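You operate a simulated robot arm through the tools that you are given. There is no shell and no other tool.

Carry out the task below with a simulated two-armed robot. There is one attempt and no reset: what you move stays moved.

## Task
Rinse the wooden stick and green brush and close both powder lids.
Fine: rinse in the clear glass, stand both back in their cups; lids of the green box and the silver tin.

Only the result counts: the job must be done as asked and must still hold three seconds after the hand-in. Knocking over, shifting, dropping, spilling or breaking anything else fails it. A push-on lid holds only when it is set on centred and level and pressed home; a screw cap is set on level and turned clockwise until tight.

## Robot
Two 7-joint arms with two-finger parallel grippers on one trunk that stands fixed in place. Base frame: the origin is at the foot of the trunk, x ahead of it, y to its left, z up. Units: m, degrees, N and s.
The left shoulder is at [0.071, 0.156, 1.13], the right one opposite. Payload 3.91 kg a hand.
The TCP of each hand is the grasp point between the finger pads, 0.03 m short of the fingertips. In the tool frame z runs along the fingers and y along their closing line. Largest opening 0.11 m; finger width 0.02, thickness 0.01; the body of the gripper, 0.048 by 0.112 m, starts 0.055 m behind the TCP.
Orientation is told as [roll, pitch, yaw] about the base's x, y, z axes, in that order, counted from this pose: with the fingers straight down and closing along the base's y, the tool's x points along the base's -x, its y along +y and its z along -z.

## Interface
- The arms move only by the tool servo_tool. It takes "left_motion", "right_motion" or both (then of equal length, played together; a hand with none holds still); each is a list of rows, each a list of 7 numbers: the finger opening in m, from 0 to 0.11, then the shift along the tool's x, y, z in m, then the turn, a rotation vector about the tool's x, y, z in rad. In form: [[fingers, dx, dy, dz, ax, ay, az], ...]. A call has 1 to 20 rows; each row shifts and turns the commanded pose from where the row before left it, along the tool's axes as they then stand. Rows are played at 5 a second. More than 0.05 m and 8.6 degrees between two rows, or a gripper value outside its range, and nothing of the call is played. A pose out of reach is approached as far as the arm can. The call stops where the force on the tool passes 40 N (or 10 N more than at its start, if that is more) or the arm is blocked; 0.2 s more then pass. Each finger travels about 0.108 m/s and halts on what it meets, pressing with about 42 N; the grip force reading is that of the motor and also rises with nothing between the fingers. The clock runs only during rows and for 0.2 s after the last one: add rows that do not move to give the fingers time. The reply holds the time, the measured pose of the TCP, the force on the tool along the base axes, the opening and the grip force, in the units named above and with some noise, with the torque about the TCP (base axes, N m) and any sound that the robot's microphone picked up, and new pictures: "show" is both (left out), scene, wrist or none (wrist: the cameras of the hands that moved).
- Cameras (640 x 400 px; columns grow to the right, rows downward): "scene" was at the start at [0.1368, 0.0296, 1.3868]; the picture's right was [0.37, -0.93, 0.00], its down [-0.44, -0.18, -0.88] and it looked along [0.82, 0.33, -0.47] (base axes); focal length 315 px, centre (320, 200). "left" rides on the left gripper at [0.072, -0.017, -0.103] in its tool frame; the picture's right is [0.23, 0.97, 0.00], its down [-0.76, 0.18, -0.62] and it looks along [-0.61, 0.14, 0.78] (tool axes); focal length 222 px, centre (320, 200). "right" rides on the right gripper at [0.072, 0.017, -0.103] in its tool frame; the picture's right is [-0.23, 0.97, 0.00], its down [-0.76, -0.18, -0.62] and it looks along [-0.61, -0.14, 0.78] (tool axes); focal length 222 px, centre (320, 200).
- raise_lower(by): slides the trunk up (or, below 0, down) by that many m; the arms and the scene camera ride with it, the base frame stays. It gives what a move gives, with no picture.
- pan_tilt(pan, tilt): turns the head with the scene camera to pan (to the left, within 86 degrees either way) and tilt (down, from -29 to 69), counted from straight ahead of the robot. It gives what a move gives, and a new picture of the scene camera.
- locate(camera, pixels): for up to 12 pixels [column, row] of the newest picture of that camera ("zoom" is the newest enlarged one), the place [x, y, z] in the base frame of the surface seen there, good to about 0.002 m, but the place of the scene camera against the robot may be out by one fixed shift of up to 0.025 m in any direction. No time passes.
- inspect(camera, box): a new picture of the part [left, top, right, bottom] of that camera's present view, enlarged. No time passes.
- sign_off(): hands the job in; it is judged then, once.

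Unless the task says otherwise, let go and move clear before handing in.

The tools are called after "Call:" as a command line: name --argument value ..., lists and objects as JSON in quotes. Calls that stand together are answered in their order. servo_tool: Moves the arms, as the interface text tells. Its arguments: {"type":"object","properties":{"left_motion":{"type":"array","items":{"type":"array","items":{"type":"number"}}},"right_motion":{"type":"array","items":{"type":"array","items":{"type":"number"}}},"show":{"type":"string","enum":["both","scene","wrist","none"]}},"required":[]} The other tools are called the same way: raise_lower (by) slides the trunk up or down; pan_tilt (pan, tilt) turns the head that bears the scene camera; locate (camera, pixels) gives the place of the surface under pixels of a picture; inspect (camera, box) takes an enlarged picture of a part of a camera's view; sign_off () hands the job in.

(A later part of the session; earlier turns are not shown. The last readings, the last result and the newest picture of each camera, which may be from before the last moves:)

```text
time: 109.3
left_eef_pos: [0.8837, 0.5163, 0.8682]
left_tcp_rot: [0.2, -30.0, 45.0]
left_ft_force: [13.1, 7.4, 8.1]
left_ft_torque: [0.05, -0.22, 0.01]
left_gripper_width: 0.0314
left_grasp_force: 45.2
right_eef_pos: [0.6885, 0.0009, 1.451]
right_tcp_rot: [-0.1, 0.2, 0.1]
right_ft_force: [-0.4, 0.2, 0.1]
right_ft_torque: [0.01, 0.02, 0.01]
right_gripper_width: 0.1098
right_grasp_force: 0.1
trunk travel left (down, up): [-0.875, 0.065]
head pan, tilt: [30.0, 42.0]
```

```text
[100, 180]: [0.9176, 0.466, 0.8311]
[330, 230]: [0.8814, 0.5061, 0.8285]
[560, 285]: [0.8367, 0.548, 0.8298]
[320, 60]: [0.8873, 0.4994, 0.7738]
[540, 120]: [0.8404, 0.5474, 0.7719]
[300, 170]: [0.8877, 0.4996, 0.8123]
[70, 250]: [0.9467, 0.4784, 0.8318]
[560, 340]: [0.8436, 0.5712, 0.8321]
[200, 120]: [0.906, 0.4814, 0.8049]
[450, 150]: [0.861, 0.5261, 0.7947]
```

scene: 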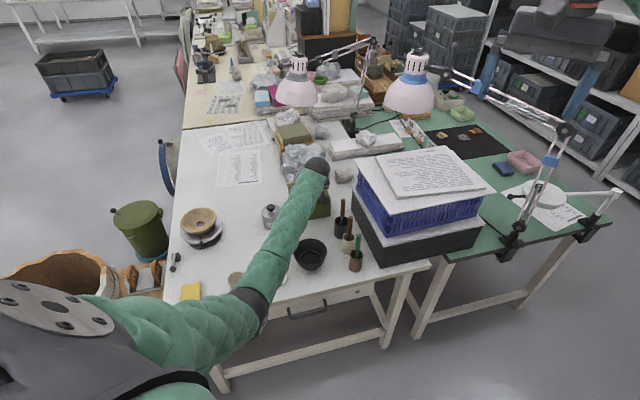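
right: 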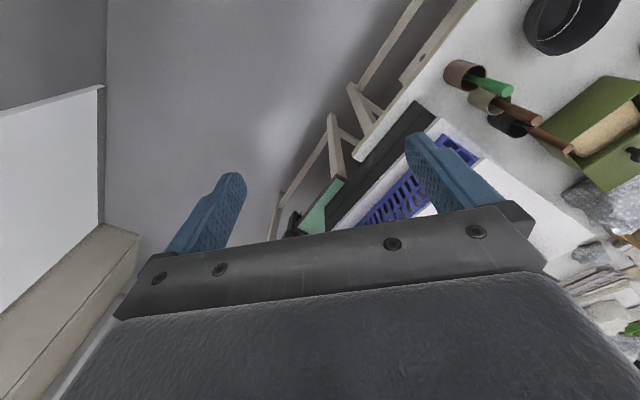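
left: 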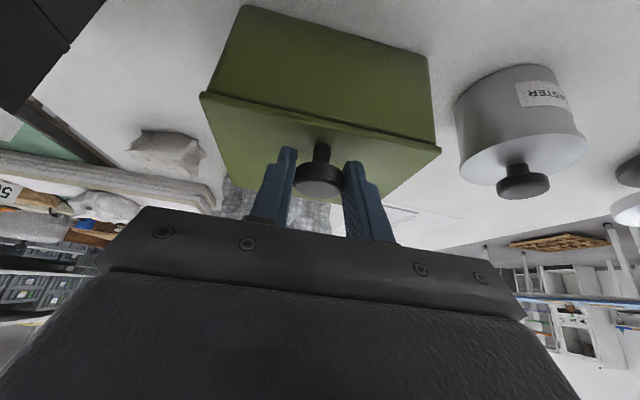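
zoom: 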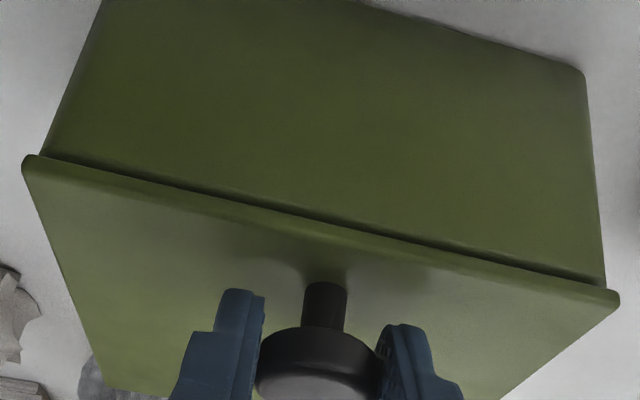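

The pull force jumped to ≈15 N along the slide with no box movement: the lid is at its end stop, fully closed. Releasing the knob and retreating along the tool axis.

Call:
servo_tool --left_motion '[[0.034, 0, 0, 0, 0, 0, 0], [0.04, 0, 0, 0, 0, 0, 0], [0.06, 0, 0, 0, 0, 0, 0], [0.06, 0, 0, 0, 0, 0, 0], [0.06, 0, 0, -0.015, 0, 0, 0], [0.06, 0, 0, -0.03, 0, 0, 0], [0.06, 0, 0, -0.04, 0, 0, 0], [0.06, 0, 0, -0.04, 0, 0, 0], [0.06, 0, 0, 0, 0, 0, 0]]'

Call:
inspect --camera "left" --box '[170, 0, 470, 210]'

Call:
inspect --camera "scene" --box '[170, 160, 370, 320]'

```text
time: 111.3
left_eef_pos: [0.8403, 0.4713, 0.9744]
left_tcp_rot: [0.2, -29.9, 45.0]
left_ft_force: [-0.4, -0.1, 0.1]
left_ft_torque: [0.0, 0.0, 0.03]
left_gripper_width: 0.0599
left_grasp_force: 0.1
right_eef_pos: [0.6869, 0.0018, 1.4508]
right_tcp_rot: [0.0, 0.1, 0.0]
right_ft_force: [-0.3, 0.0, -0.8]
right_ft_torque: [0.01, 0.0, 0.01]
right_gripper_width: 0.1099
right_grasp_force: 0.1
trunk travel left (down, up): [-0.875, 0.065]
head pan, tilt: [30.0, 42.0]
```

scene: 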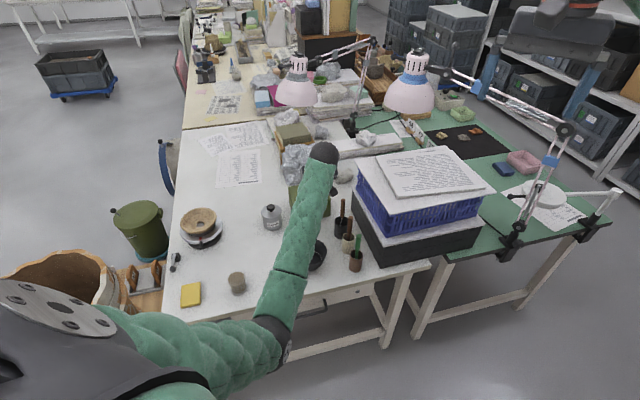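
left: 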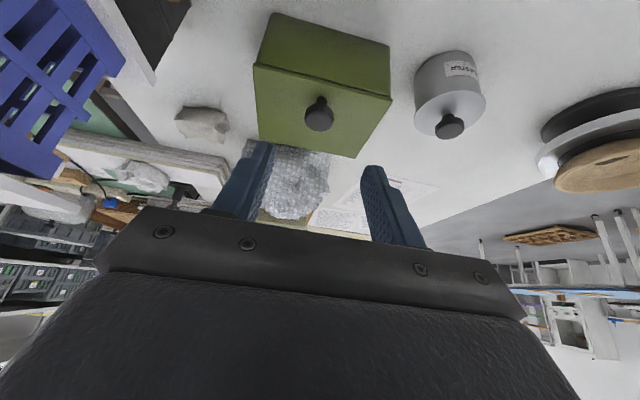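

```text
1.90 times, centred on (320, 105) of left
```

zoom: 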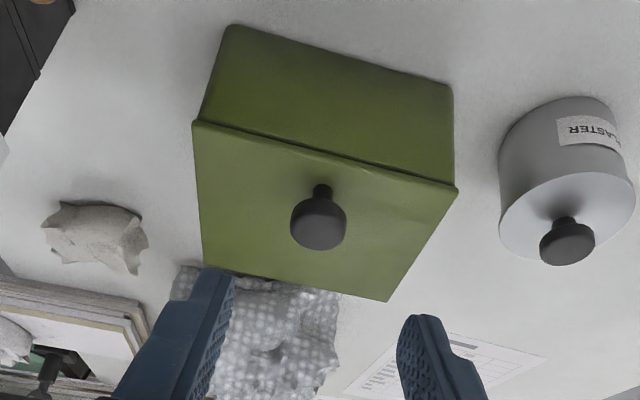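

```text
2.50 times, centred on (270, 240) of scene
```

zoom: 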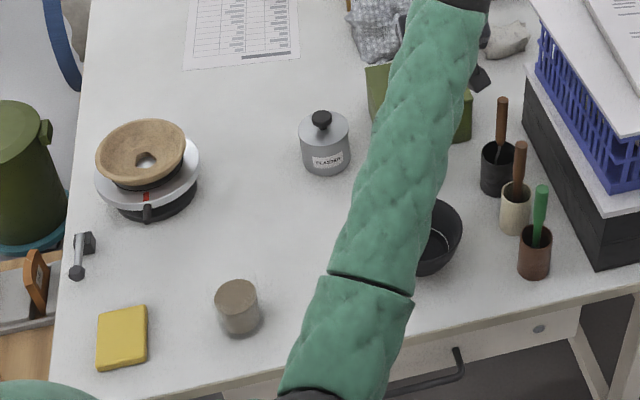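

The green box now looks fully covered. I'll check lid corners and the seam in the wrist view.

Call:
inspect --camera "left" --box '[240, 0, 410, 170]'

Call:
locate --camera "zoom" --pixels '[[170, 155], [480, 235], [395, 362], [185, 325], [320, 185], [300, 100], [280, 345], [450, 160], [220, 60], [320, 260], [175, 240], [440, 300]]'

```text
2.35 times, centred on (325, 85) of left
```

zoom: 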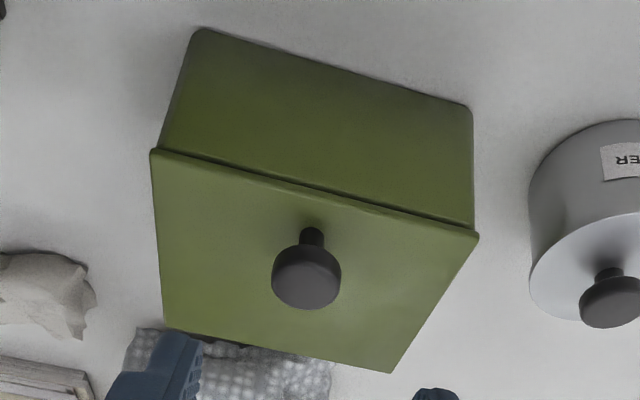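

```text
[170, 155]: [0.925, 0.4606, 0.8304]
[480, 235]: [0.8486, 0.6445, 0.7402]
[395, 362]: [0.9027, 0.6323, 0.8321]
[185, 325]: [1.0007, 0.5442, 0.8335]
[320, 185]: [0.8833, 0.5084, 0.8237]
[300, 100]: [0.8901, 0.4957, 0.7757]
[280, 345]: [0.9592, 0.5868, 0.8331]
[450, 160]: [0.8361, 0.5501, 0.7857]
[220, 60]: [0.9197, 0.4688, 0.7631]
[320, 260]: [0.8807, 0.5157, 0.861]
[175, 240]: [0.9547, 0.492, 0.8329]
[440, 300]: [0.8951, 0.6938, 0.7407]
```

The green lid covers the box squarely (front edge x+y≈1.386, level at 0.832). Now I'll lift away, undo the tilt and yaw, and then inspect the nudged glass from above.

Call:
servo_tool --left_motion '[[0.06, -0.0167, 0, -0.0289, 0, 0, 0], [0.06, -0.0167, 0, -0.0289, 0, 0, 0], [0.06, -0.0166, 0, -0.0288, 0, 0, 0], [0.06, 0, 0, 0, 0, 0.131, 0], [0.06, 0, 0, 0, 0, 0.131, 0], [0.06, 0, 0, 0, 0, 0.131, 0], [0.06, 0, 0, 0, 0, 0.131, 0], [0.06, 0, 0, 0, 0, 0, 0.131], [0.06, 0, 0, 0, 0, 0, 0.131], [0.06, 0, 0, 0, 0, 0, 0.131], [0.06, 0, 0, 0, 0, 0, 0.131], [0.06, 0, 0, 0, 0, 0, 0.131], [0.06, 0, 0, 0, 0, 0, 0.13], [0.06, 0, 0, 0, 0, 0, 0]]'

Call:
inspect --camera "scene" --box '[170, 160, 370, 320]'

```text
time: 114.3
left_eef_pos: [0.84, 0.4706, 1.0775]
left_tcp_rot: [0.0, 0.1, 0.0]
left_ft_force: [-0.6, -0.8, 0.0]
left_ft_torque: [-0.02, 0.03, -0.01]
left_gripper_width: 0.06
left_grasp_force: 0.0
right_eef_pos: [0.688, 0.0001, 1.4512]
right_tcp_rot: [0.1, 0.0, -0.1]
right_ft_force: [0.2, -0.4, -0.5]
right_ft_torque: [0.02, 0.0, -0.02]
right_gripper_width: 0.1102
right_grasp_force: 0.1
trunk travel left (down, up): [-0.875, 0.065]
head pan, tilt: [30.0, 42.0]
```

scene: 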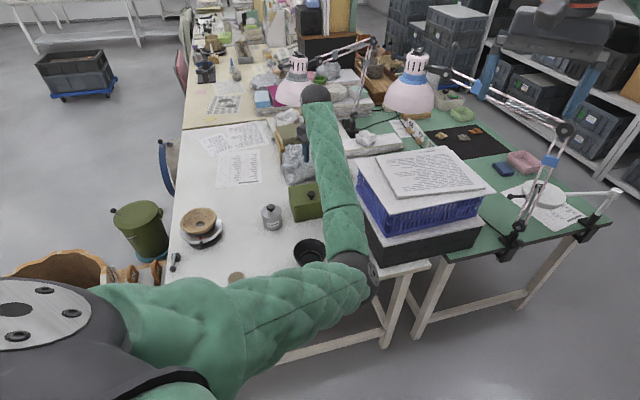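
left: 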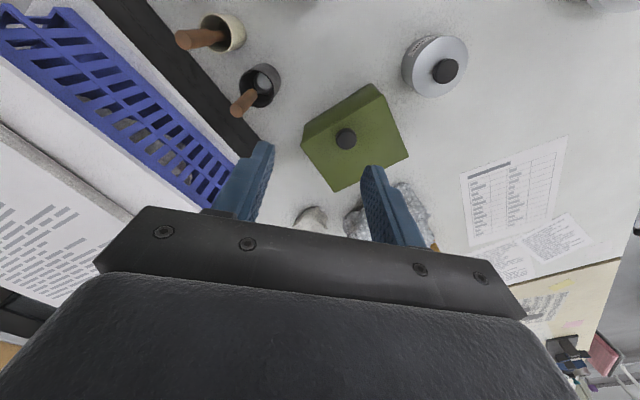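

```text
2.50 times, centred on (270, 240) of scene
```

zoom: 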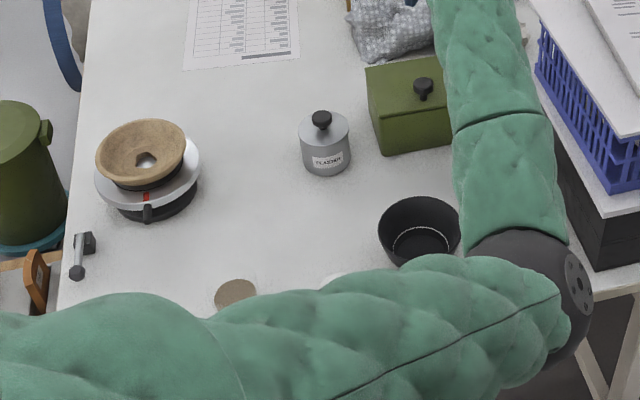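

The elbow swung inward (now at (350,265) px), over the tool cups. I need its height before any further move.

Call:
locate --camera "scene" --pixels '[[350, 262], [360, 270], [370, 285], [345, 240], [330, 280], [375, 275], [355, 295], [340, 210]]'

Call:
inspect --camera "scene" --box '[310, 200, 430, 310]'

```text
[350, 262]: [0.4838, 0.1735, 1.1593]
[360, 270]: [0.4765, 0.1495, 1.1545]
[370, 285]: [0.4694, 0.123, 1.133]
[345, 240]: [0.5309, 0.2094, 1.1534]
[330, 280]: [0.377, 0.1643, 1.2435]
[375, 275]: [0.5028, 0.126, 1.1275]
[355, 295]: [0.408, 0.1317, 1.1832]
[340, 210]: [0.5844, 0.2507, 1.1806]
```

```text
3.64 times, centred on (370, 255) of scene
```

zoom: 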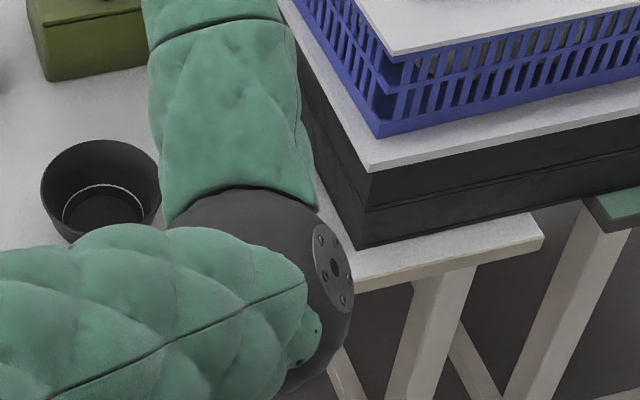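

The elbow is at z≈1.15 near (0.48,0.15), clear of everything. I'll move the hand back toward the glass-viewing spot in two stages, watching the arm.

Call:
servo_tool --left_motion '[[0.06, 0.0395, 0.0111, -0.004, 0, 0, 0], [0.06, 0.0395, 0.0111, -0.004, 0, 0, 0], [0.06, 0.0395, 0.0111, -0.004, 0, 0, 0], [0.06, 0.0395, 0.0111, -0.004, 0, 0, 0], [0.06, 0.0395, 0.0111, -0.004, 0, 0, 0], [0.06, 0, 0, 0, 0, 0, 0]]' --show "scene"

```text
time: 115.7
left_eef_pos: [0.6432, 0.524, 1.0963]
left_tcp_rot: [0.1, 0.2, 0.1]
left_ft_force: [0.0, -0.1, -0.4]
left_ft_torque: [0.0, 0.02, 0.0]
left_gripper_width: 0.0597
left_grasp_force: 0.0
right_eef_pos: [0.6893, -0.0007, 1.45]
right_tcp_rot: [-0.1, 0.1, 0.0]
right_ft_force: [-0.2, 0.0, -0.2]
right_ft_torque: [0.01, 0.02, 0.02]
right_gripper_width: 0.1101
right_grasp_force: 0.0
trunk travel left (down, up): [-0.875, 0.065]
head pan, tilt: [30.0, 42.0]
```

scene: 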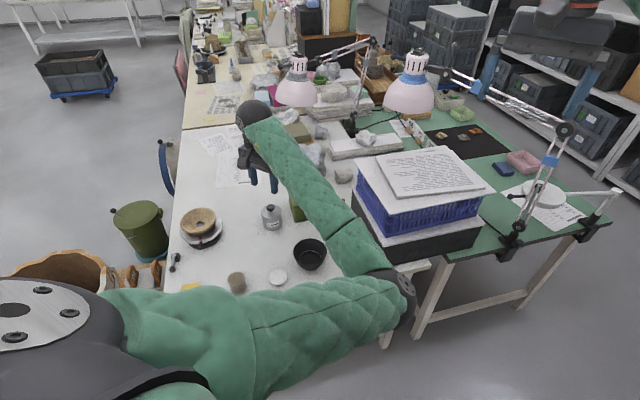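

The glass stands at (237,282) px with its water. I'll move three more steps to bring it into the wrist camera's view.

Call:
servo_tool --left_motion '[[0.06, 0.04, 0.011, -0.001, 0, 0, 0], [0.06, 0.04, 0.011, -0.001, 0, 0, 0], [0.06, 0.04, 0.011, -0.001, 0, 0, 0], [0.06, 0, 0, 0, 0, 0, 0]]'

Call:
inspect --camera "left" --box '[230, 0, 410, 120]'

Call:
inspect --camera "scene" --box '[170, 160, 370, 310]'

```text
time: 116.7
left_eef_pos: [0.5205, 0.5592, 1.1037]
left_tcp_rot: [-0.1, 0.3, 0.0]
left_ft_force: [-0.5, 0.9, -0.5]
left_ft_torque: [0.0, -0.04, -0.01]
left_gripper_width: 0.0601
left_grasp_force: 0.1
right_eef_pos: [0.6876, 0.0004, 1.4507]
right_tcp_rot: [-0.1, 0.0, 0.0]
right_ft_force: [-0.2, 0.1, -0.3]
right_ft_torque: [0.01, -0.01, -0.02]
right_gripper_width: 0.1097
right_grasp_force: 0.0
trunk travel left (down, up): [-0.875, 0.065]
head pan, tilt: [30.0, 42.0]
```

scene: 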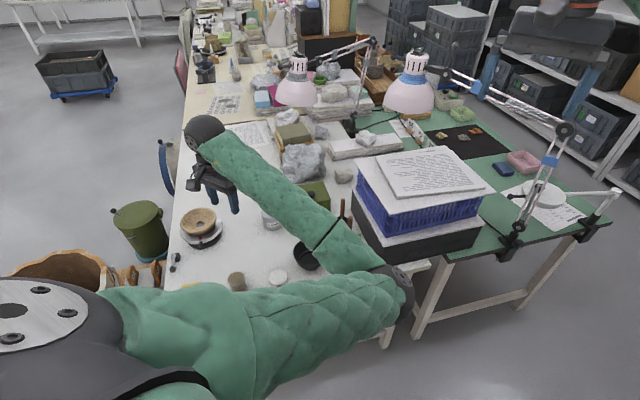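
left: 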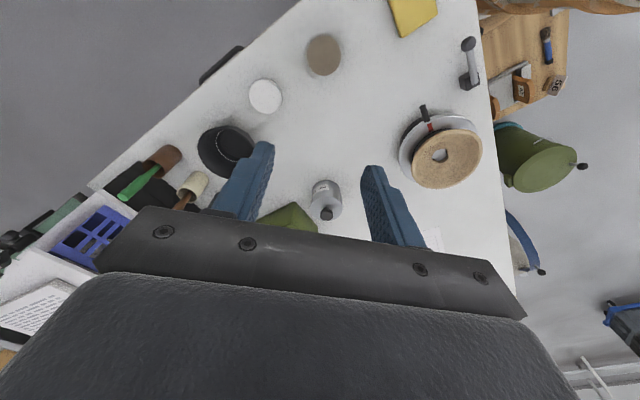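

```text
3.33 times, centred on (320, 60) of left
```

zoom: 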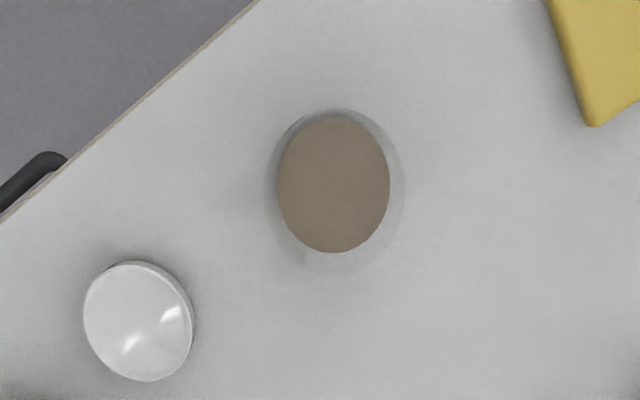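

```text
2.67 times, centred on (270, 235) of scene
```

zoom: 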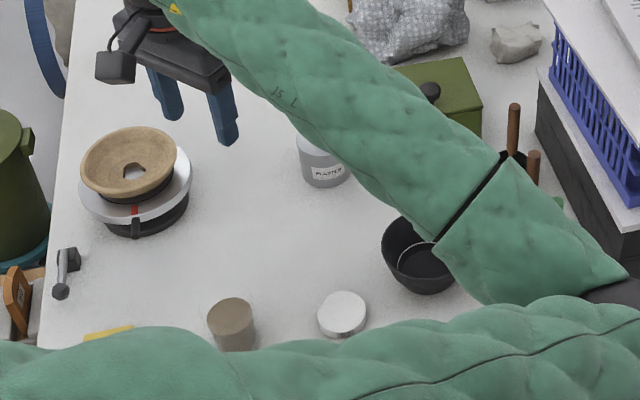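

The glass now measures about (0.485,0.559) versus (0.480,0.567) originally — displaced ~8–10 mm, upright and full. I'll restore it by caging it loosely between open fingers (no squeeze) and nudging it back; first I'll centre the hand above it with the fingers opened to 0.08.

Call:
servo_tool --left_motion '[[0.08, 0.0128, 0.0005, 0.03, 0, 0, 0], [0.08, 0.0128, 0.0005, 0.03, 0, 0, 0], [0.08, 0.0129, 0.0005, 0.03, 0, 0, 0], [0.08, 0, 0, 0, 0, 0, 0], [0.08, 0, 0, 0, 0, 0, 0]]'

Call:
inspect --camera "left" --box '[240, 20, 400, 140]'

Call:
inspect --camera "scene" --box '[150, 140, 350, 310]'

```text
time: 118.1
left_eef_pos: [0.4838, 0.5835, 1.0309]
left_tcp_rot: [1.5, -1.4, 1.7]
left_ft_force: [-0.5, -0.6, -0.1]
left_ft_torque: [0.01, -0.01, -0.04]
left_gripper_width: 0.0801
left_grasp_force: 0.1
right_eef_pos: [0.6874, -0.0005, 1.4504]
right_tcp_rot: [0.0, 0.1, -0.1]
right_ft_force: [-0.4, -0.3, -0.7]
right_ft_torque: [0.02, -0.03, 0.0]
right_gripper_width: 0.1099
right_grasp_force: 0.0
trunk travel left (down, up): [-0.875, 0.065]
head pan, tilt: [30.0, 42.0]
stopped in row 5 (left hand): the arm was blocked; the commanded pose is now the measured one
```

scene: 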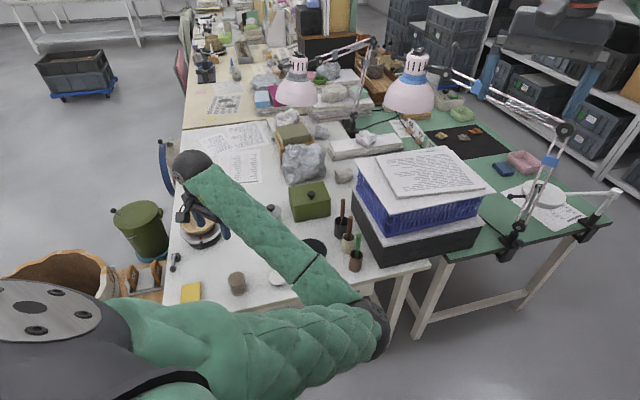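
left: 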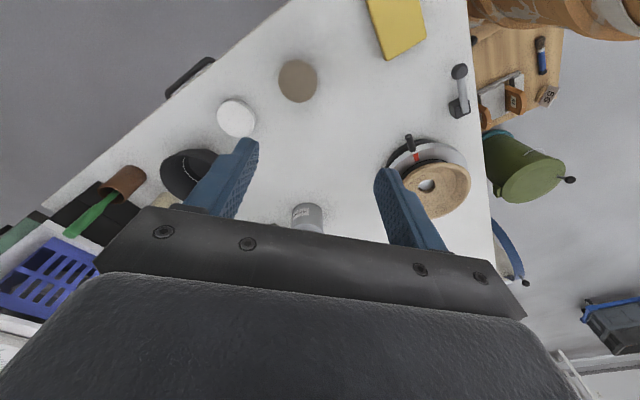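

```text
3.33 times, centred on (320, 80) of left
```

zoom: 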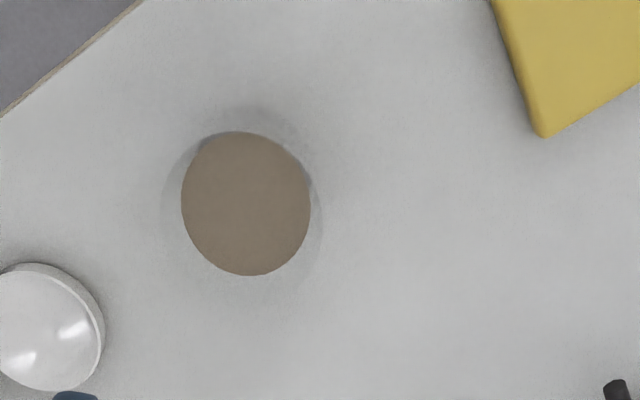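

```text
2.35 times, centred on (250, 225) of scene
```

zoom: 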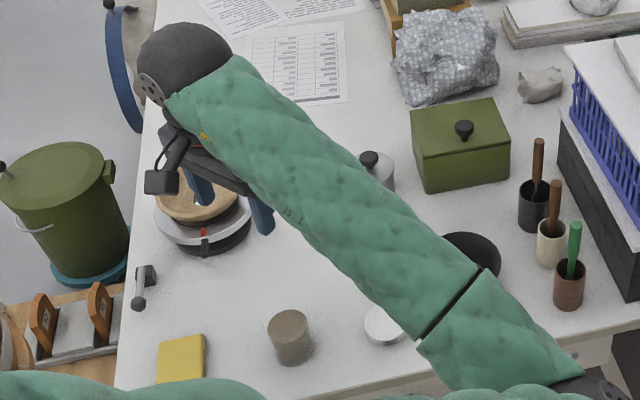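

The arm was blocked with no tool force — the inward elbow posture has run into a joint limit. I'll raise the hand well up, then lower the trunk back, to regain a normal posture.

Call:
servo_tool --left_motion '[[0.08, 0, 0, -0.03, 0, 0, 0], [0.08, 0, 0, -0.04, 0, 0, 0], [0.08, 0, 0, -0.04, 0, 0, 0], [0.08, 0, 0, -0.04, 0, 0, 0], [0.08, 0, 0, -0.04, 0, 0, 0], [0.08, 0, 0, 0, 0, 0, 0]]' --show "scene"

```text
time: 119.5
left_eef_pos: [0.4793, 0.575, 1.2199]
left_tcp_rot: [1.2, -1.4, 1.5]
left_ft_force: [0.7, -0.2, 0.6]
left_ft_torque: [0.03, 0.0, 0.04]
left_gripper_width: 0.0799
left_grasp_force: 0.0
right_eef_pos: [0.6883, 0.0004, 1.4507]
right_tcp_rot: [0.0, -0.1, 0.0]
right_ft_force: [-0.4, 0.1, -0.5]
right_ft_torque: [0.02, 0.0, 0.01]
right_gripper_width: 0.1099
right_grasp_force: 0.0
trunk travel left (down, up): [-0.875, 0.065]
head pan, tilt: [30.0, 42.0]
```

scene: 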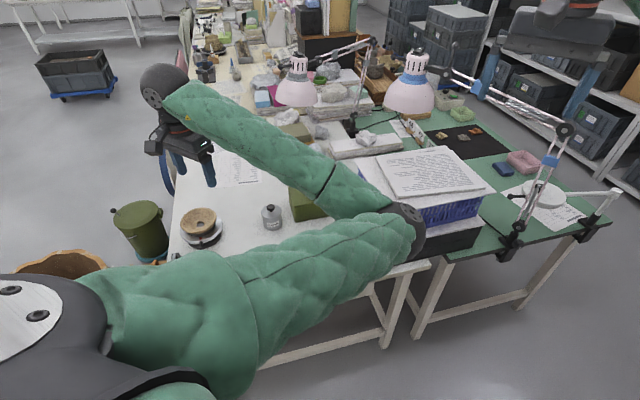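

Call:
locate --camera "scene" --pixels '[[405, 220], [395, 215], [412, 245], [360, 200], [330, 260], [240, 130]]'

Call:
servo_tool --left_motion '[[0.08, 0, 0, -0.04, 0, 0, 0], [0.08, 0, 0, -0.04, 0, 0, 0], [0.08, 0, 0, -0.04, 0, 0, 0], [0.08, 0, 0, 0, 0, 0, 0]]' --show "scene"

```text
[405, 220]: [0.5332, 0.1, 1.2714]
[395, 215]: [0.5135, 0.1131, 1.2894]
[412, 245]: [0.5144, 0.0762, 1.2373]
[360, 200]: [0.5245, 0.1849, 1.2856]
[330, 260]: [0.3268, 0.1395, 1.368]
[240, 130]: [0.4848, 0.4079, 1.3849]
```

```text
time: 120.5
left_eef_pos: [0.4762, 0.5728, 1.3428]
left_tcp_rot: [1.2, -1.2, 1.5]
left_ft_force: [-0.3, -0.5, -0.1]
left_ft_torque: [0.01, 0.01, -0.01]
left_gripper_width: 0.08
left_grasp_force: 0.1
right_eef_pos: [0.6892, 0.0007, 1.4499]
right_tcp_rot: [-0.1, 0.1, 0.0]
right_ft_force: [0.2, -0.1, 0.1]
right_ft_torque: [0.0, -0.03, 0.02]
right_gripper_width: 0.1102
right_grasp_force: 0.1
trunk travel left (down, up): [-0.875, 0.065]
head pan, tilt: [30.0, 42.0]
```

scene: 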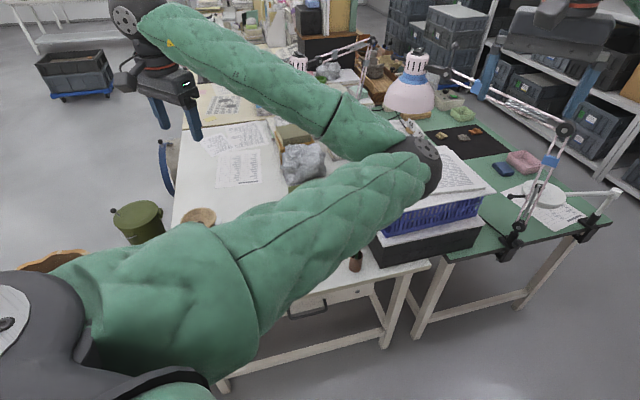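

The elbow is now near (0.53,0.08,1.33), inside; I won't raise further because the right hand is nearby. I'll lower the trunk 0.24 m (elbow is off the table side) and level the hand.

Call:
raise_lower --by -0.24

Call:
servo_tool --left_motion '[[0.08, 0, 0, 0, 0.021, 0.021, 0.026], [0.08, 0, 0, 0, 0, 0, 0]]'

Call:
inspect --camera "left" --box '[240, 20, 400, 140]'

```text
time: 123.0
left_eef_pos: [0.476, 0.5729, 1.1016]
left_tcp_rot: [1.3, -1.2, 1.5]
left_ft_force: [0.9, -0.3, 1.3]
left_ft_torque: [0.0, 0.03, -0.02]
left_gripper_width: 0.08
left_grasp_force: 0.1
right_eef_pos: [0.6886, 0.0001, 1.2102]
right_tcp_rot: [-0.1, 0.0, 0.0]
right_ft_force: [-0.3, -0.5, 0.4]
right_ft_torque: [-0.02, -0.02, 0.01]
right_gripper_width: 0.1099
right_grasp_force: 0.0
trunk travel left (down, up): [-0.635, 0.305]
head pan, tilt: [30.0, 42.0]
```

```text
time: 123.6
left_eef_pos: [0.4783, 0.5718, 1.1019]
left_tcp_rot: [0.1, -0.1, 0.0]
left_ft_force: [0.9, 0.2, -0.4]
left_ft_torque: [0.0, -0.02, 0.0]
left_gripper_width: 0.0799
left_grasp_force: 0.0
right_eef_pos: [0.6888, -0.0007, 1.2092]
right_tcp_rot: [0.1, 0.0, 0.0]
right_ft_force: [0.7, 0.4, -0.9]
right_ft_torque: [-0.04, 0.0, 0.03]
right_gripper_width: 0.1098
right_grasp_force: 0.0
trunk travel left (down, up): [-0.635, 0.305]
head pan, tilt: [30.0, 42.0]
```

scene: 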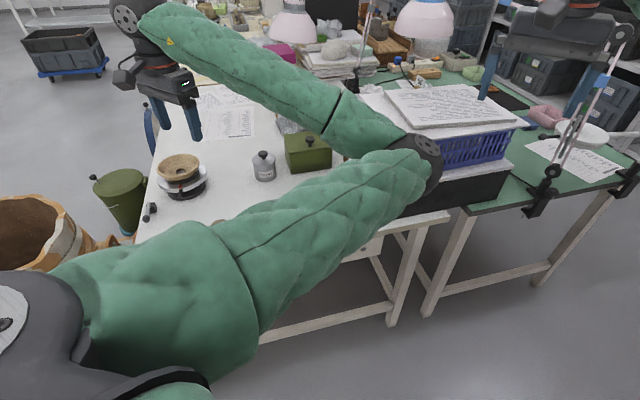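
left: 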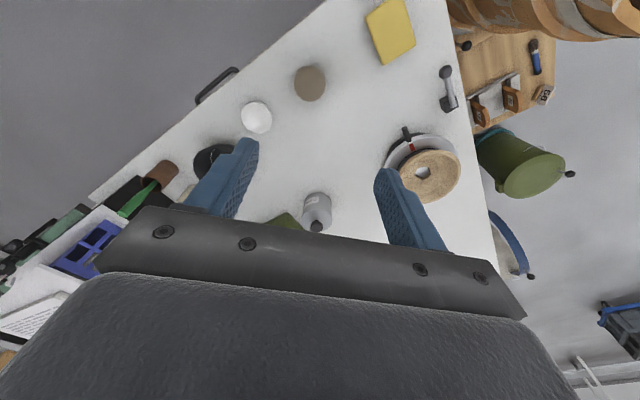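

```text
3.33 times, centred on (320, 80) of left
```

zoom: 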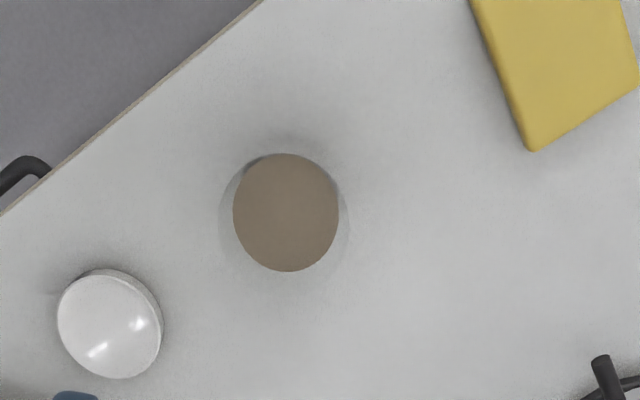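

From this level view the glass offset relative to the white disc and sponge shows a displacement of about (+0.004,−0.0075) m. Since only the final state counts, I'll nudge it back with a loose cage: yaw the hand 28° so the finger line matches the displacement, centred over the glass.

Call:
servo_tool --left_motion '[[0.08, 0, 0, 0, 0, 0, -0.1222], [0.08, 0, 0, 0, 0, 0, -0.1222], [0.08, 0, 0, 0, 0, 0, -0.1222], [0.08, 0, 0, 0, 0, 0, -0.1221], [0.08, 0.0011, -0.0132, 0, 0, 0, 0], [0.08, 0, 0, 0, 0, 0, 0]]'

Call:
inspect --camera "left" --box '[240, 20, 400, 140]'

Call:
locate --camera "scene" --pixels '[[420, 165], [400, 180], [380, 150], [250, 70]]'

```text
time: 125.0
left_eef_pos: [0.4808, 0.5616, 1.1015]
left_tcp_rot: [-0.1, -0.1, 28.1]
left_ft_force: [0.2, -0.3, 0.0]
left_ft_torque: [0.02, -0.03, -0.02]
left_gripper_width: 0.0801
left_grasp_force: 0.1
right_eef_pos: [0.6882, 0.0005, 1.2101]
right_tcp_rot: [0.0, 0.0, 0.0]
right_ft_force: [-0.3, 0.4, 0.0]
right_ft_torque: [-0.01, -0.02, -0.01]
right_gripper_width: 0.1099
right_grasp_force: 0.0
trunk travel left (down, up): [-0.635, 0.305]
head pan, tilt: [30.0, 42.0]
```

scene: 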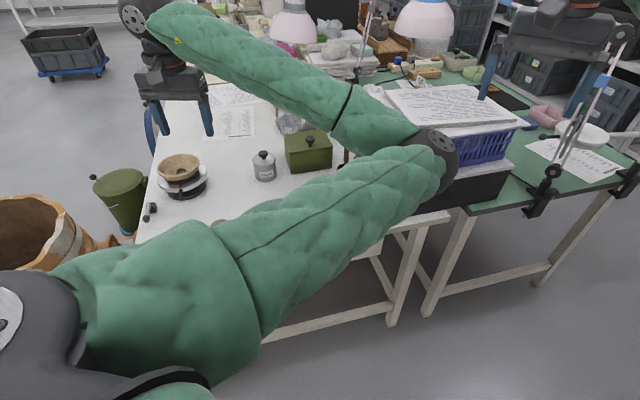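
left: 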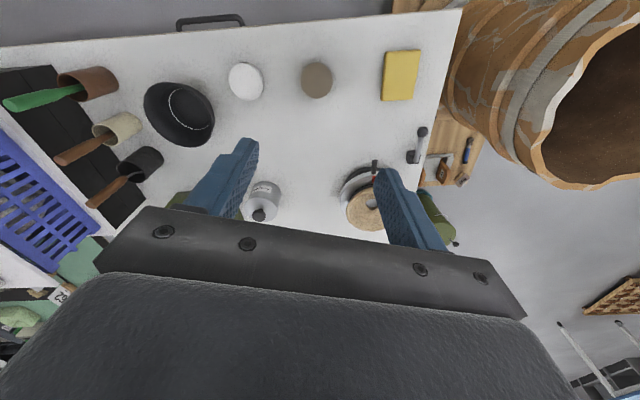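

```text
3.33 times, centred on (320, 80) of left
```

zoom: 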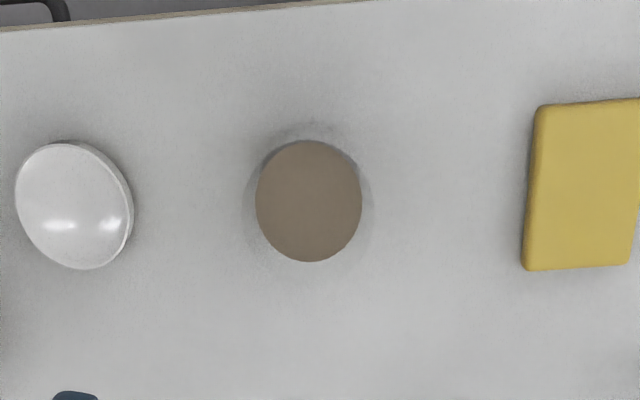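

```text
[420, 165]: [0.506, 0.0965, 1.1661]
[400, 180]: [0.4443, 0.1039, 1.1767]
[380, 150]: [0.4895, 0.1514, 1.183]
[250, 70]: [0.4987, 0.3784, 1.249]
```

The glass is ~5 mm to −tool-y of the hand axis (zoom column 309 vs 320). I'll centre, descend to z≈0.93, and check alignment and arm posture.

Call:
servo_tool --left_motion '[[0.08, -0.0009, -0.0054, 0.02, 0, 0, 0], [0.08, 0, 0, 0.03, 0, 0, 0], [0.08, 0, 0, 0.03, 0, 0, 0], [0.08, 0, 0, 0.03, 0, 0, 0], [0.08, 0, 0, 0.03, 0, 0, 0], [0.08, 0, 0, 0.03, 0, 0, 0], [0.08, 0, 0, 0, 0, 0, 0]]'

Call:
inspect --camera "left" --box '[220, 40, 420, 200]'

```text
time: 126.6
left_eef_pos: [0.4869, 0.5581, 0.9328]
left_tcp_rot: [0.2, -0.1, 28.1]
left_ft_force: [-0.8, -1.0, -1.0]
left_ft_torque: [-0.02, -0.01, 0.0]
left_gripper_width: 0.0798
left_grasp_force: 0.0
right_eef_pos: [0.6884, -0.0001, 1.2106]
right_tcp_rot: [0.0, 0.0, 0.0]
right_ft_force: [0.5, 0.2, -0.1]
right_ft_torque: [0.02, -0.02, 0.0]
right_gripper_width: 0.1101
right_grasp_force: 0.1
trunk travel left (down, up): [-0.635, 0.305]
head pan, tilt: [30.0, 42.0]
```

scene: 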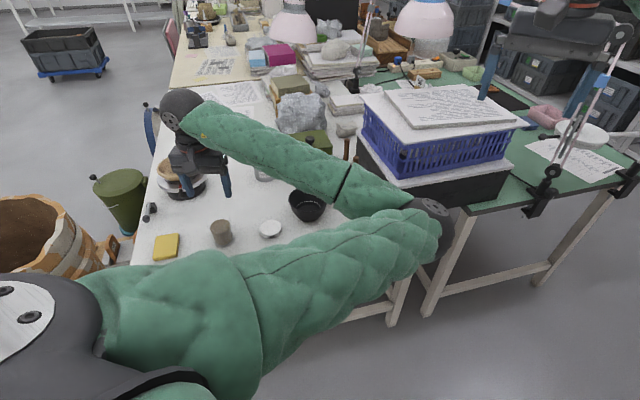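
left: 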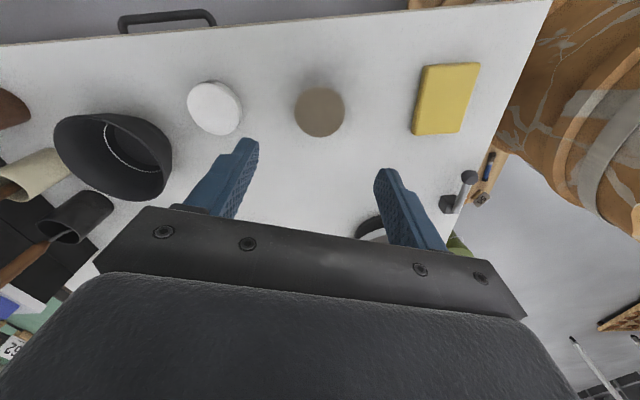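

```text
2.50 times, centred on (320, 120) of left
```

zoom: 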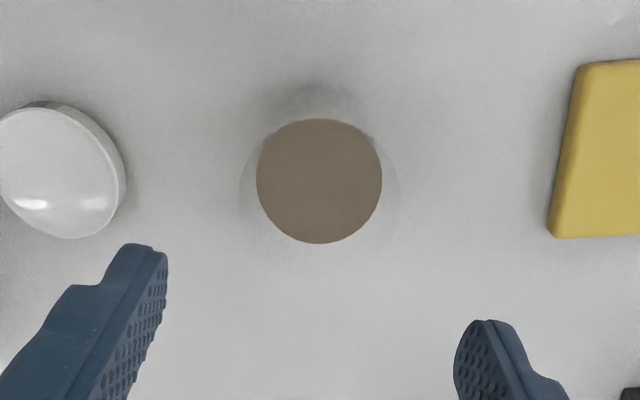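

The glass is centred (zoom column 319.5). Descending to TCP z≈0.855 so the fingertips are just above the rim, then re-check.

Call:
servo_tool --left_motion '[[0.08, 0, 0, 0.02, 0, 0, 0], [0.08, 0, 0, 0.02, 0, 0, 0], [0.08, 0, 0, 0.02, 0, 0, 0], [0.08, 0, 0, 0.012, 0, 0, 0], [0.08, 0, 0, 0, 0, 0, 0]]'

Call:
inspect --camera "left" --box '[200, 60, 440, 230]'

Call:
inspect --camera "scene" --box '[140, 170, 280, 290]'

```text
time: 127.8
left_eef_pos: [0.4882, 0.5573, 0.862]
left_tcp_rot: [0.2, -0.1, 27.9]
left_ft_force: [0.2, 0.1, 0.8]
left_ft_torque: [0.02, 0.02, -0.03]
left_gripper_width: 0.08
left_grasp_force: 0.1
right_eef_pos: [0.6867, -0.0001, 1.2097]
right_tcp_rot: [-0.1, 0.1, 0.0]
right_ft_force: [-0.1, 0.3, 0.0]
right_ft_torque: [0.01, 0.0, 0.01]
right_gripper_width: 0.1098
right_grasp_force: 0.0
trunk travel left (down, up): [-0.635, 0.305]
head pan, tilt: [30.0, 42.0]
```

scene: 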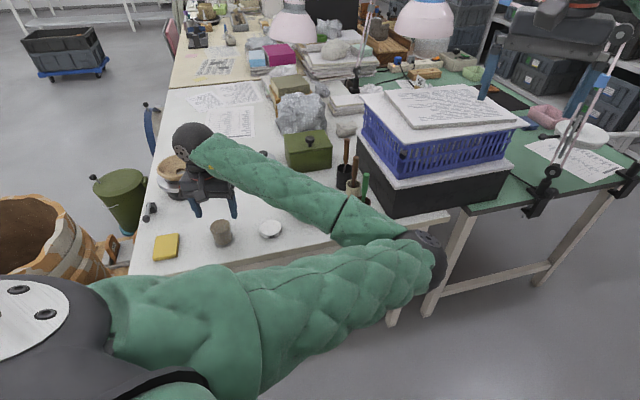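
left: 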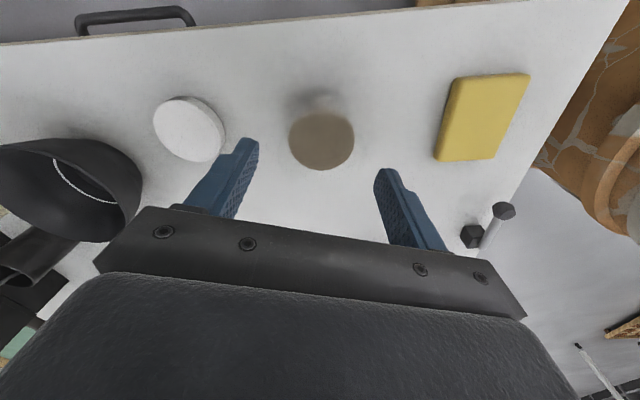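

```text
2.35 times, centred on (320, 145) of left
```

zoom: 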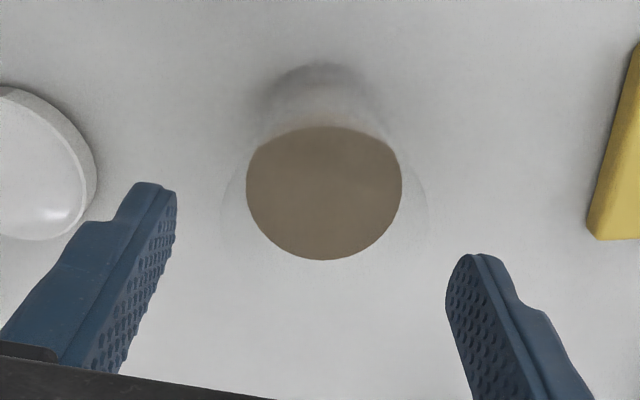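

```text
3.33 times, centred on (210, 230) of scene
```

zoom: 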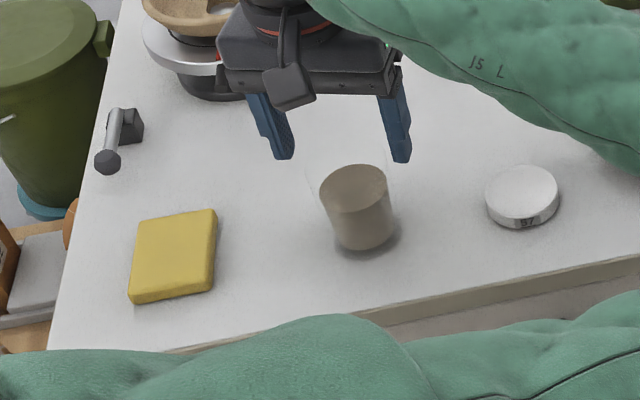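

Rim (Ø≈0.06) sits about 1.5 mm to +tool-y, with ~10 mm clearance each side. I'll centre and lower the open fingers around the glass to TCP z≈0.80.

Call:
servo_tool --left_motion '[[0.08, 0, 0.0015, 0, 0, 0, 0], [0.08, 0, 0, 0.015, 0, 0, 0], [0.08, 0, 0, 0.015, 0, 0, 0], [0.08, 0, 0, 0.015, 0, 0, 0], [0.08, 0, 0, 0.015, 0, 0, 0], [0.08, 0, 0, 0, 0, 0, 0]]'

Call:
inspect --camera "left" --box '[200, 80, 440, 240]'

Call:
inspect --camera "scene" --box '[160, 180, 280, 280]'

```text
time: 129.2
left_eef_pos: [0.4877, 0.5622, 0.8076]
left_tcp_rot: [0.1, -0.6, 28.5]
left_ft_force: [0.4, -0.7, 0.4]
left_ft_torque: [-0.02, -0.05, 0.0]
left_gripper_width: 0.0802
left_grasp_force: 0.0
right_eef_pos: [0.6891, 0.0003, 1.2105]
right_tcp_rot: [0.0, -0.1, 0.0]
right_ft_force: [0.6, -0.3, 0.0]
right_ft_torque: [0.02, -0.01, 0.01]
right_gripper_width: 0.11
right_grasp_force: 0.1
trunk travel left (down, up): [-0.635, 0.305]
head pan, tilt: [30.0, 42.0]
```

scene: 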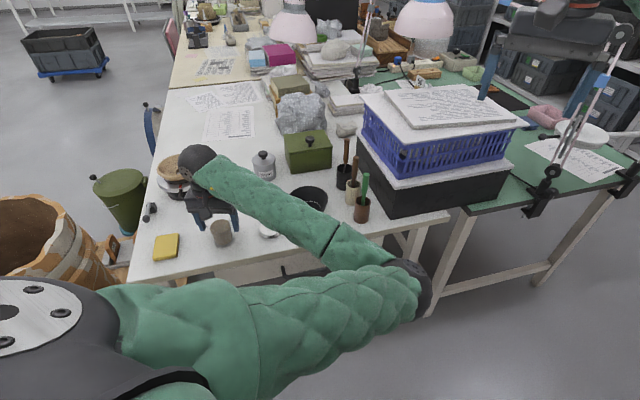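
left: 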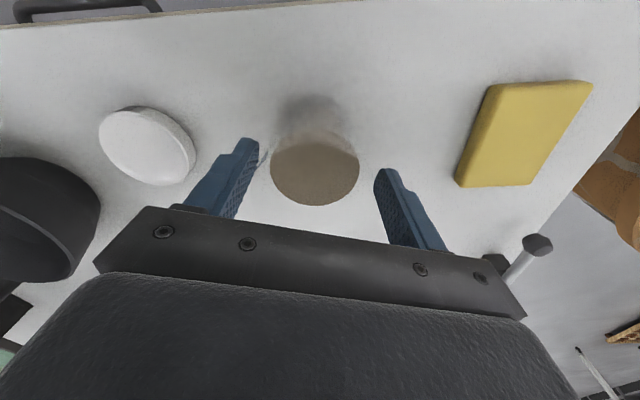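

```text
2.50 times, centred on (320, 160) of left
```

zoom: 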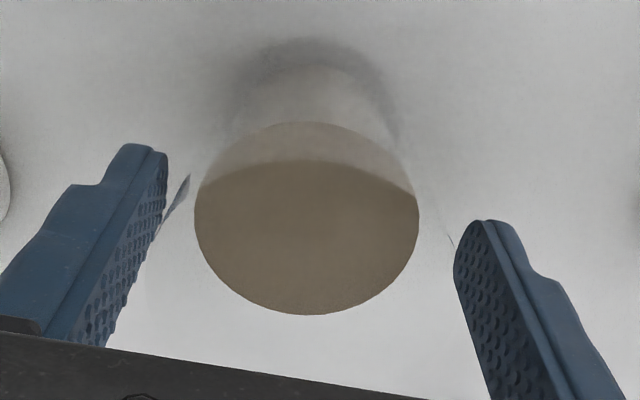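

```text
4.00 times, centred on (220, 230) of scene
```

zoom: 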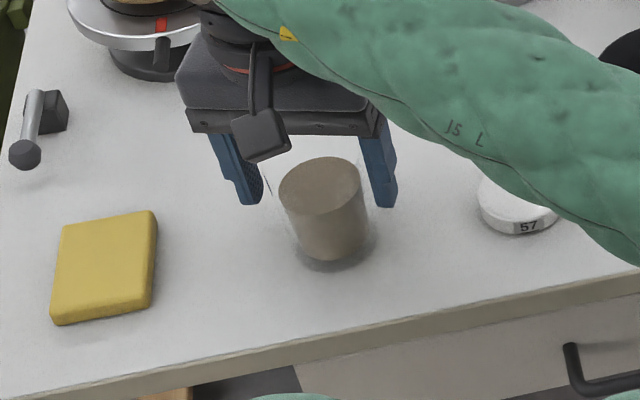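

The glass is inside the cage with ~10 mm clearance each side. The arm lags its command by ~4 mm here (near a limit), so I'll go slowly: first narrow the opening to 0.068 (still not touching).

Call:
servo_tool --left_motion '[[0.076, 0, 0, 0, 0, 0, 0], [0.072, 0, 0, 0, 0, 0, 0], [0.068, 0, 0, 0, 0, 0, 0], [0.068, 0, 0, 0, 0, 0, 0]]' --show "wrist"

Call:
inspect --camera "left" --box '[200, 80, 440, 240]'

Call:
inspect --camera "scene" --box '[180, 190, 270, 270]'

```text
time: 130.2
left_eef_pos: [0.4868, 0.5644, 0.807]
left_tcp_rot: [0.2, -0.5, 28.5]
left_ft_force: [0.9, -0.5, -0.2]
left_ft_torque: [0.01, 0.03, 0.01]
left_gripper_width: 0.0684
left_grasp_force: 0.8
right_eef_pos: [0.6886, 0.0003, 1.2104]
right_tcp_rot: [0.0, 0.0, 0.0]
right_ft_force: [-1.0, 0.1, 0.5]
right_ft_torque: [0.0, 0.02, 0.0]
right_gripper_width: 0.1101
right_grasp_force: 0.1
trunk travel left (down, up): [-0.635, 0.305]
head pan, tilt: [30.0, 42.0]
```

left: 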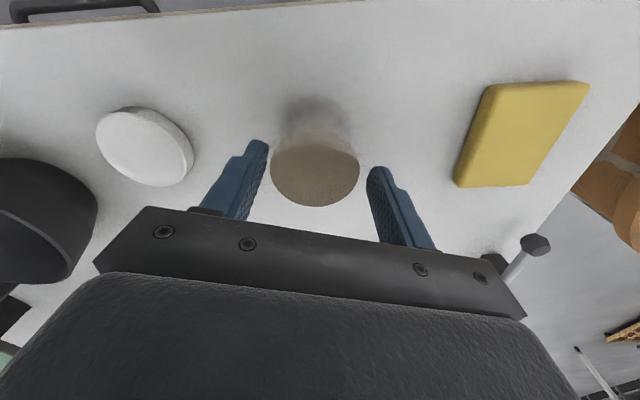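

```text
2.50 times, centred on (320, 160) of left
```

zoom: 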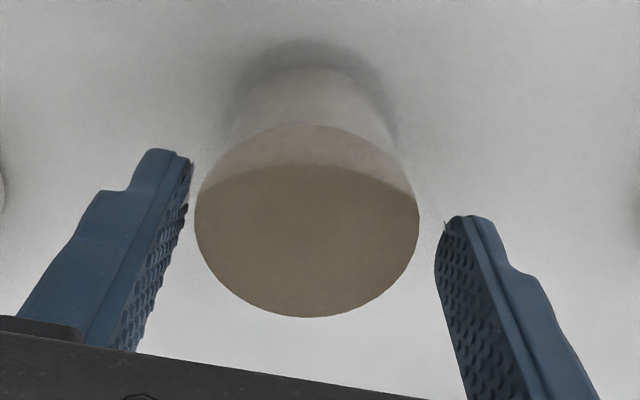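

```text
5.00 times, centred on (225, 230) of scene
```

zoom: 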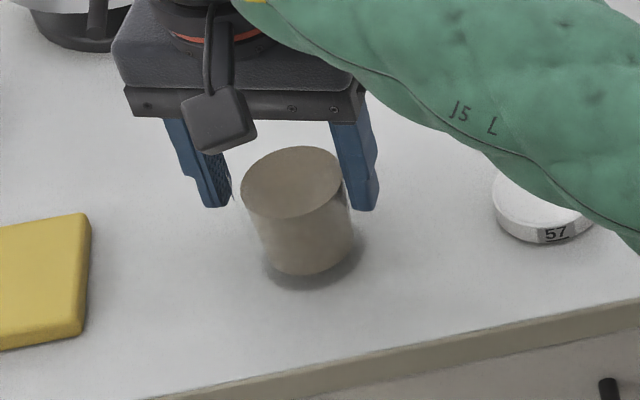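

The glass is centred ~3 mm toward −tool-y inside the cage, so that finger has ~1.6 mm clearance. I'll push slowly along +tool-y in 1.5 mm steps, watching readings.

Call:
servo_tool --left_motion '[[0.068, 0, 0.0015, 0, 0, 0, 0], [0.068, 0, 0.0015, 0, 0, 0, 0], [0.068, 0, 0.0015, 0, 0, 0, 0], [0.068, 0, 0.0015, 0, 0, 0, 0], [0.068, 0, 0, 0, 0, 0, 0]]' --show "wrist"

Call:
inspect --camera "left" --box '[200, 80, 440, 240]'

Call:
inspect --camera "scene" --box '[180, 190, 270, 270]'

```text
time: 131.4
left_eef_pos: [0.484, 0.5685, 0.8059]
left_tcp_rot: [0.1, -0.7, 28.4]
left_ft_force: [0.4, -0.4, -0.6]
left_ft_torque: [0.0, 0.01, -0.01]
left_gripper_width: 0.0685
left_grasp_force: 0.4
right_eef_pos: [0.6887, -0.0008, 1.2097]
right_tcp_rot: [0.0, 0.0, -0.1]
right_ft_force: [0.4, 0.2, 0.5]
right_ft_torque: [0.03, -0.02, 0.01]
right_gripper_width: 0.1101
right_grasp_force: 0.0
trunk travel left (down, up): [-0.635, 0.305]
head pan, tilt: [30.0, 42.0]
```

left: 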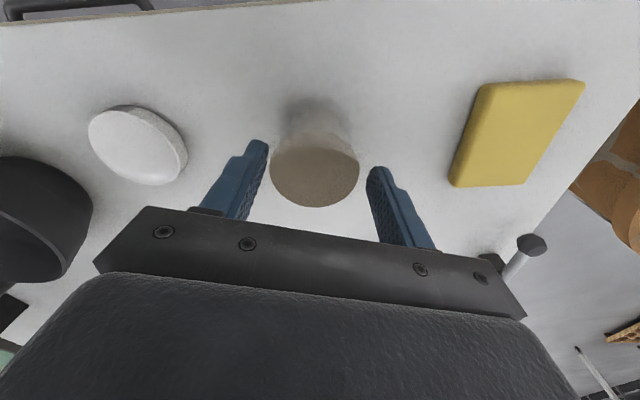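

```text
2.50 times, centred on (320, 160) of left
```

zoom: 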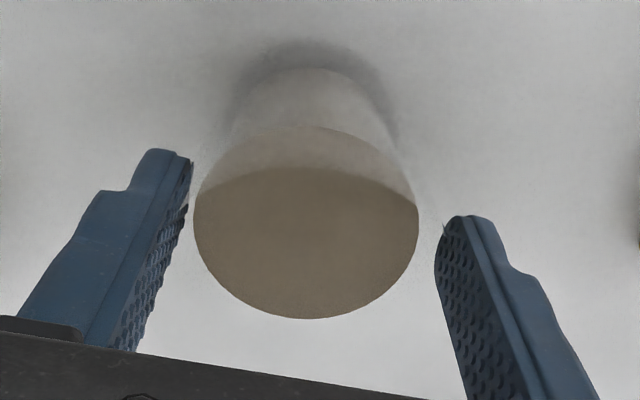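

```text
5.00 times, centred on (225, 230) of scene
```

zoom: 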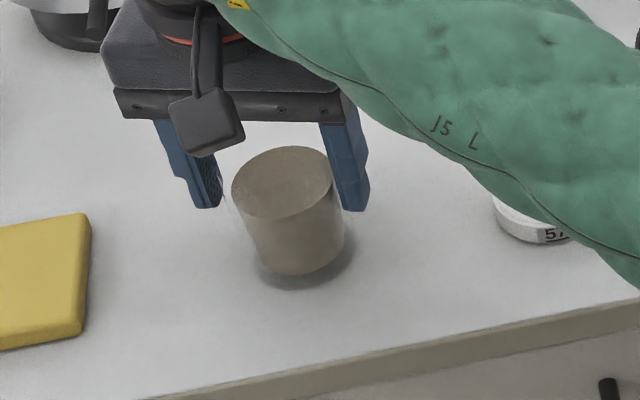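

The glass slides along smoothly and upright: in the scene view it has moved back about 2.8 px (≈7.6 mm). One more 1.5 mm step should restore it; then I'll back the finger off.

Call:
servo_tool --left_motion '[[0.068, 0, 0.001, 0, 0, 0, 0], [0.068, 0, 0.0005, 0, 0, 0, 0], [0.068, 0, 0, 0, 0, 0, 0]]' --show "scene"

Call:
inspect --camera "scene" --box '[180, 190, 270, 270]'

```text
time: 132.2
left_eef_pos: [0.4831, 0.5698, 0.8072]
left_tcp_rot: [0.0, -0.9, 28.4]
left_ft_force: [0.6, -1.5, 0.2]
left_ft_torque: [-0.01, -0.01, -0.02]
left_gripper_width: 0.0685
left_grasp_force: 0.7
right_eef_pos: [0.6873, -0.0008, 1.2105]
right_tcp_rot: [-0.1, 0.0, 0.0]
right_ft_force: [-0.1, 0.4, 1.2]
right_ft_torque: [0.0, -0.02, -0.02]
right_gripper_width: 0.1099
right_grasp_force: 0.0
trunk travel left (down, up): [-0.635, 0.305]
head pan, tilt: [30.0, 42.0]
```

scene: 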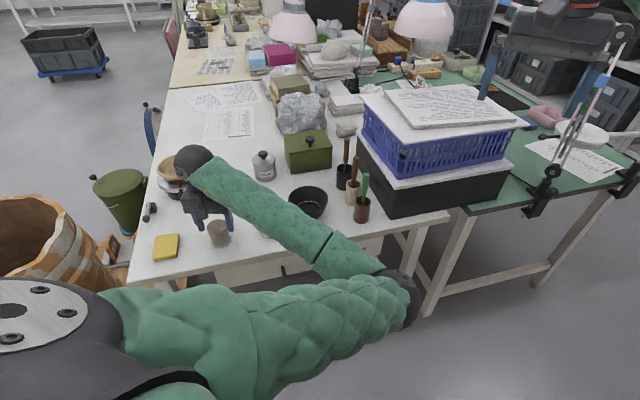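

```text
5.00 times, centred on (225, 230) of scene
```

zoom: 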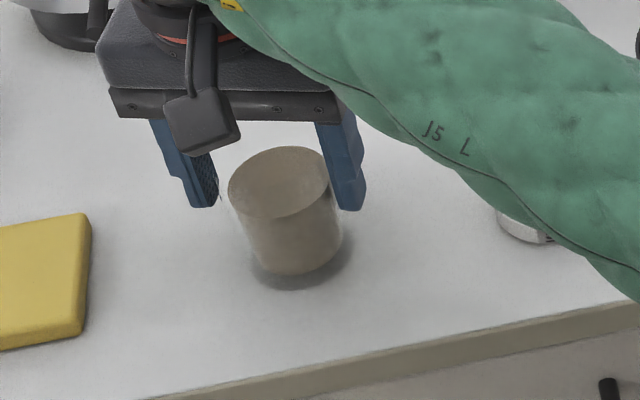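

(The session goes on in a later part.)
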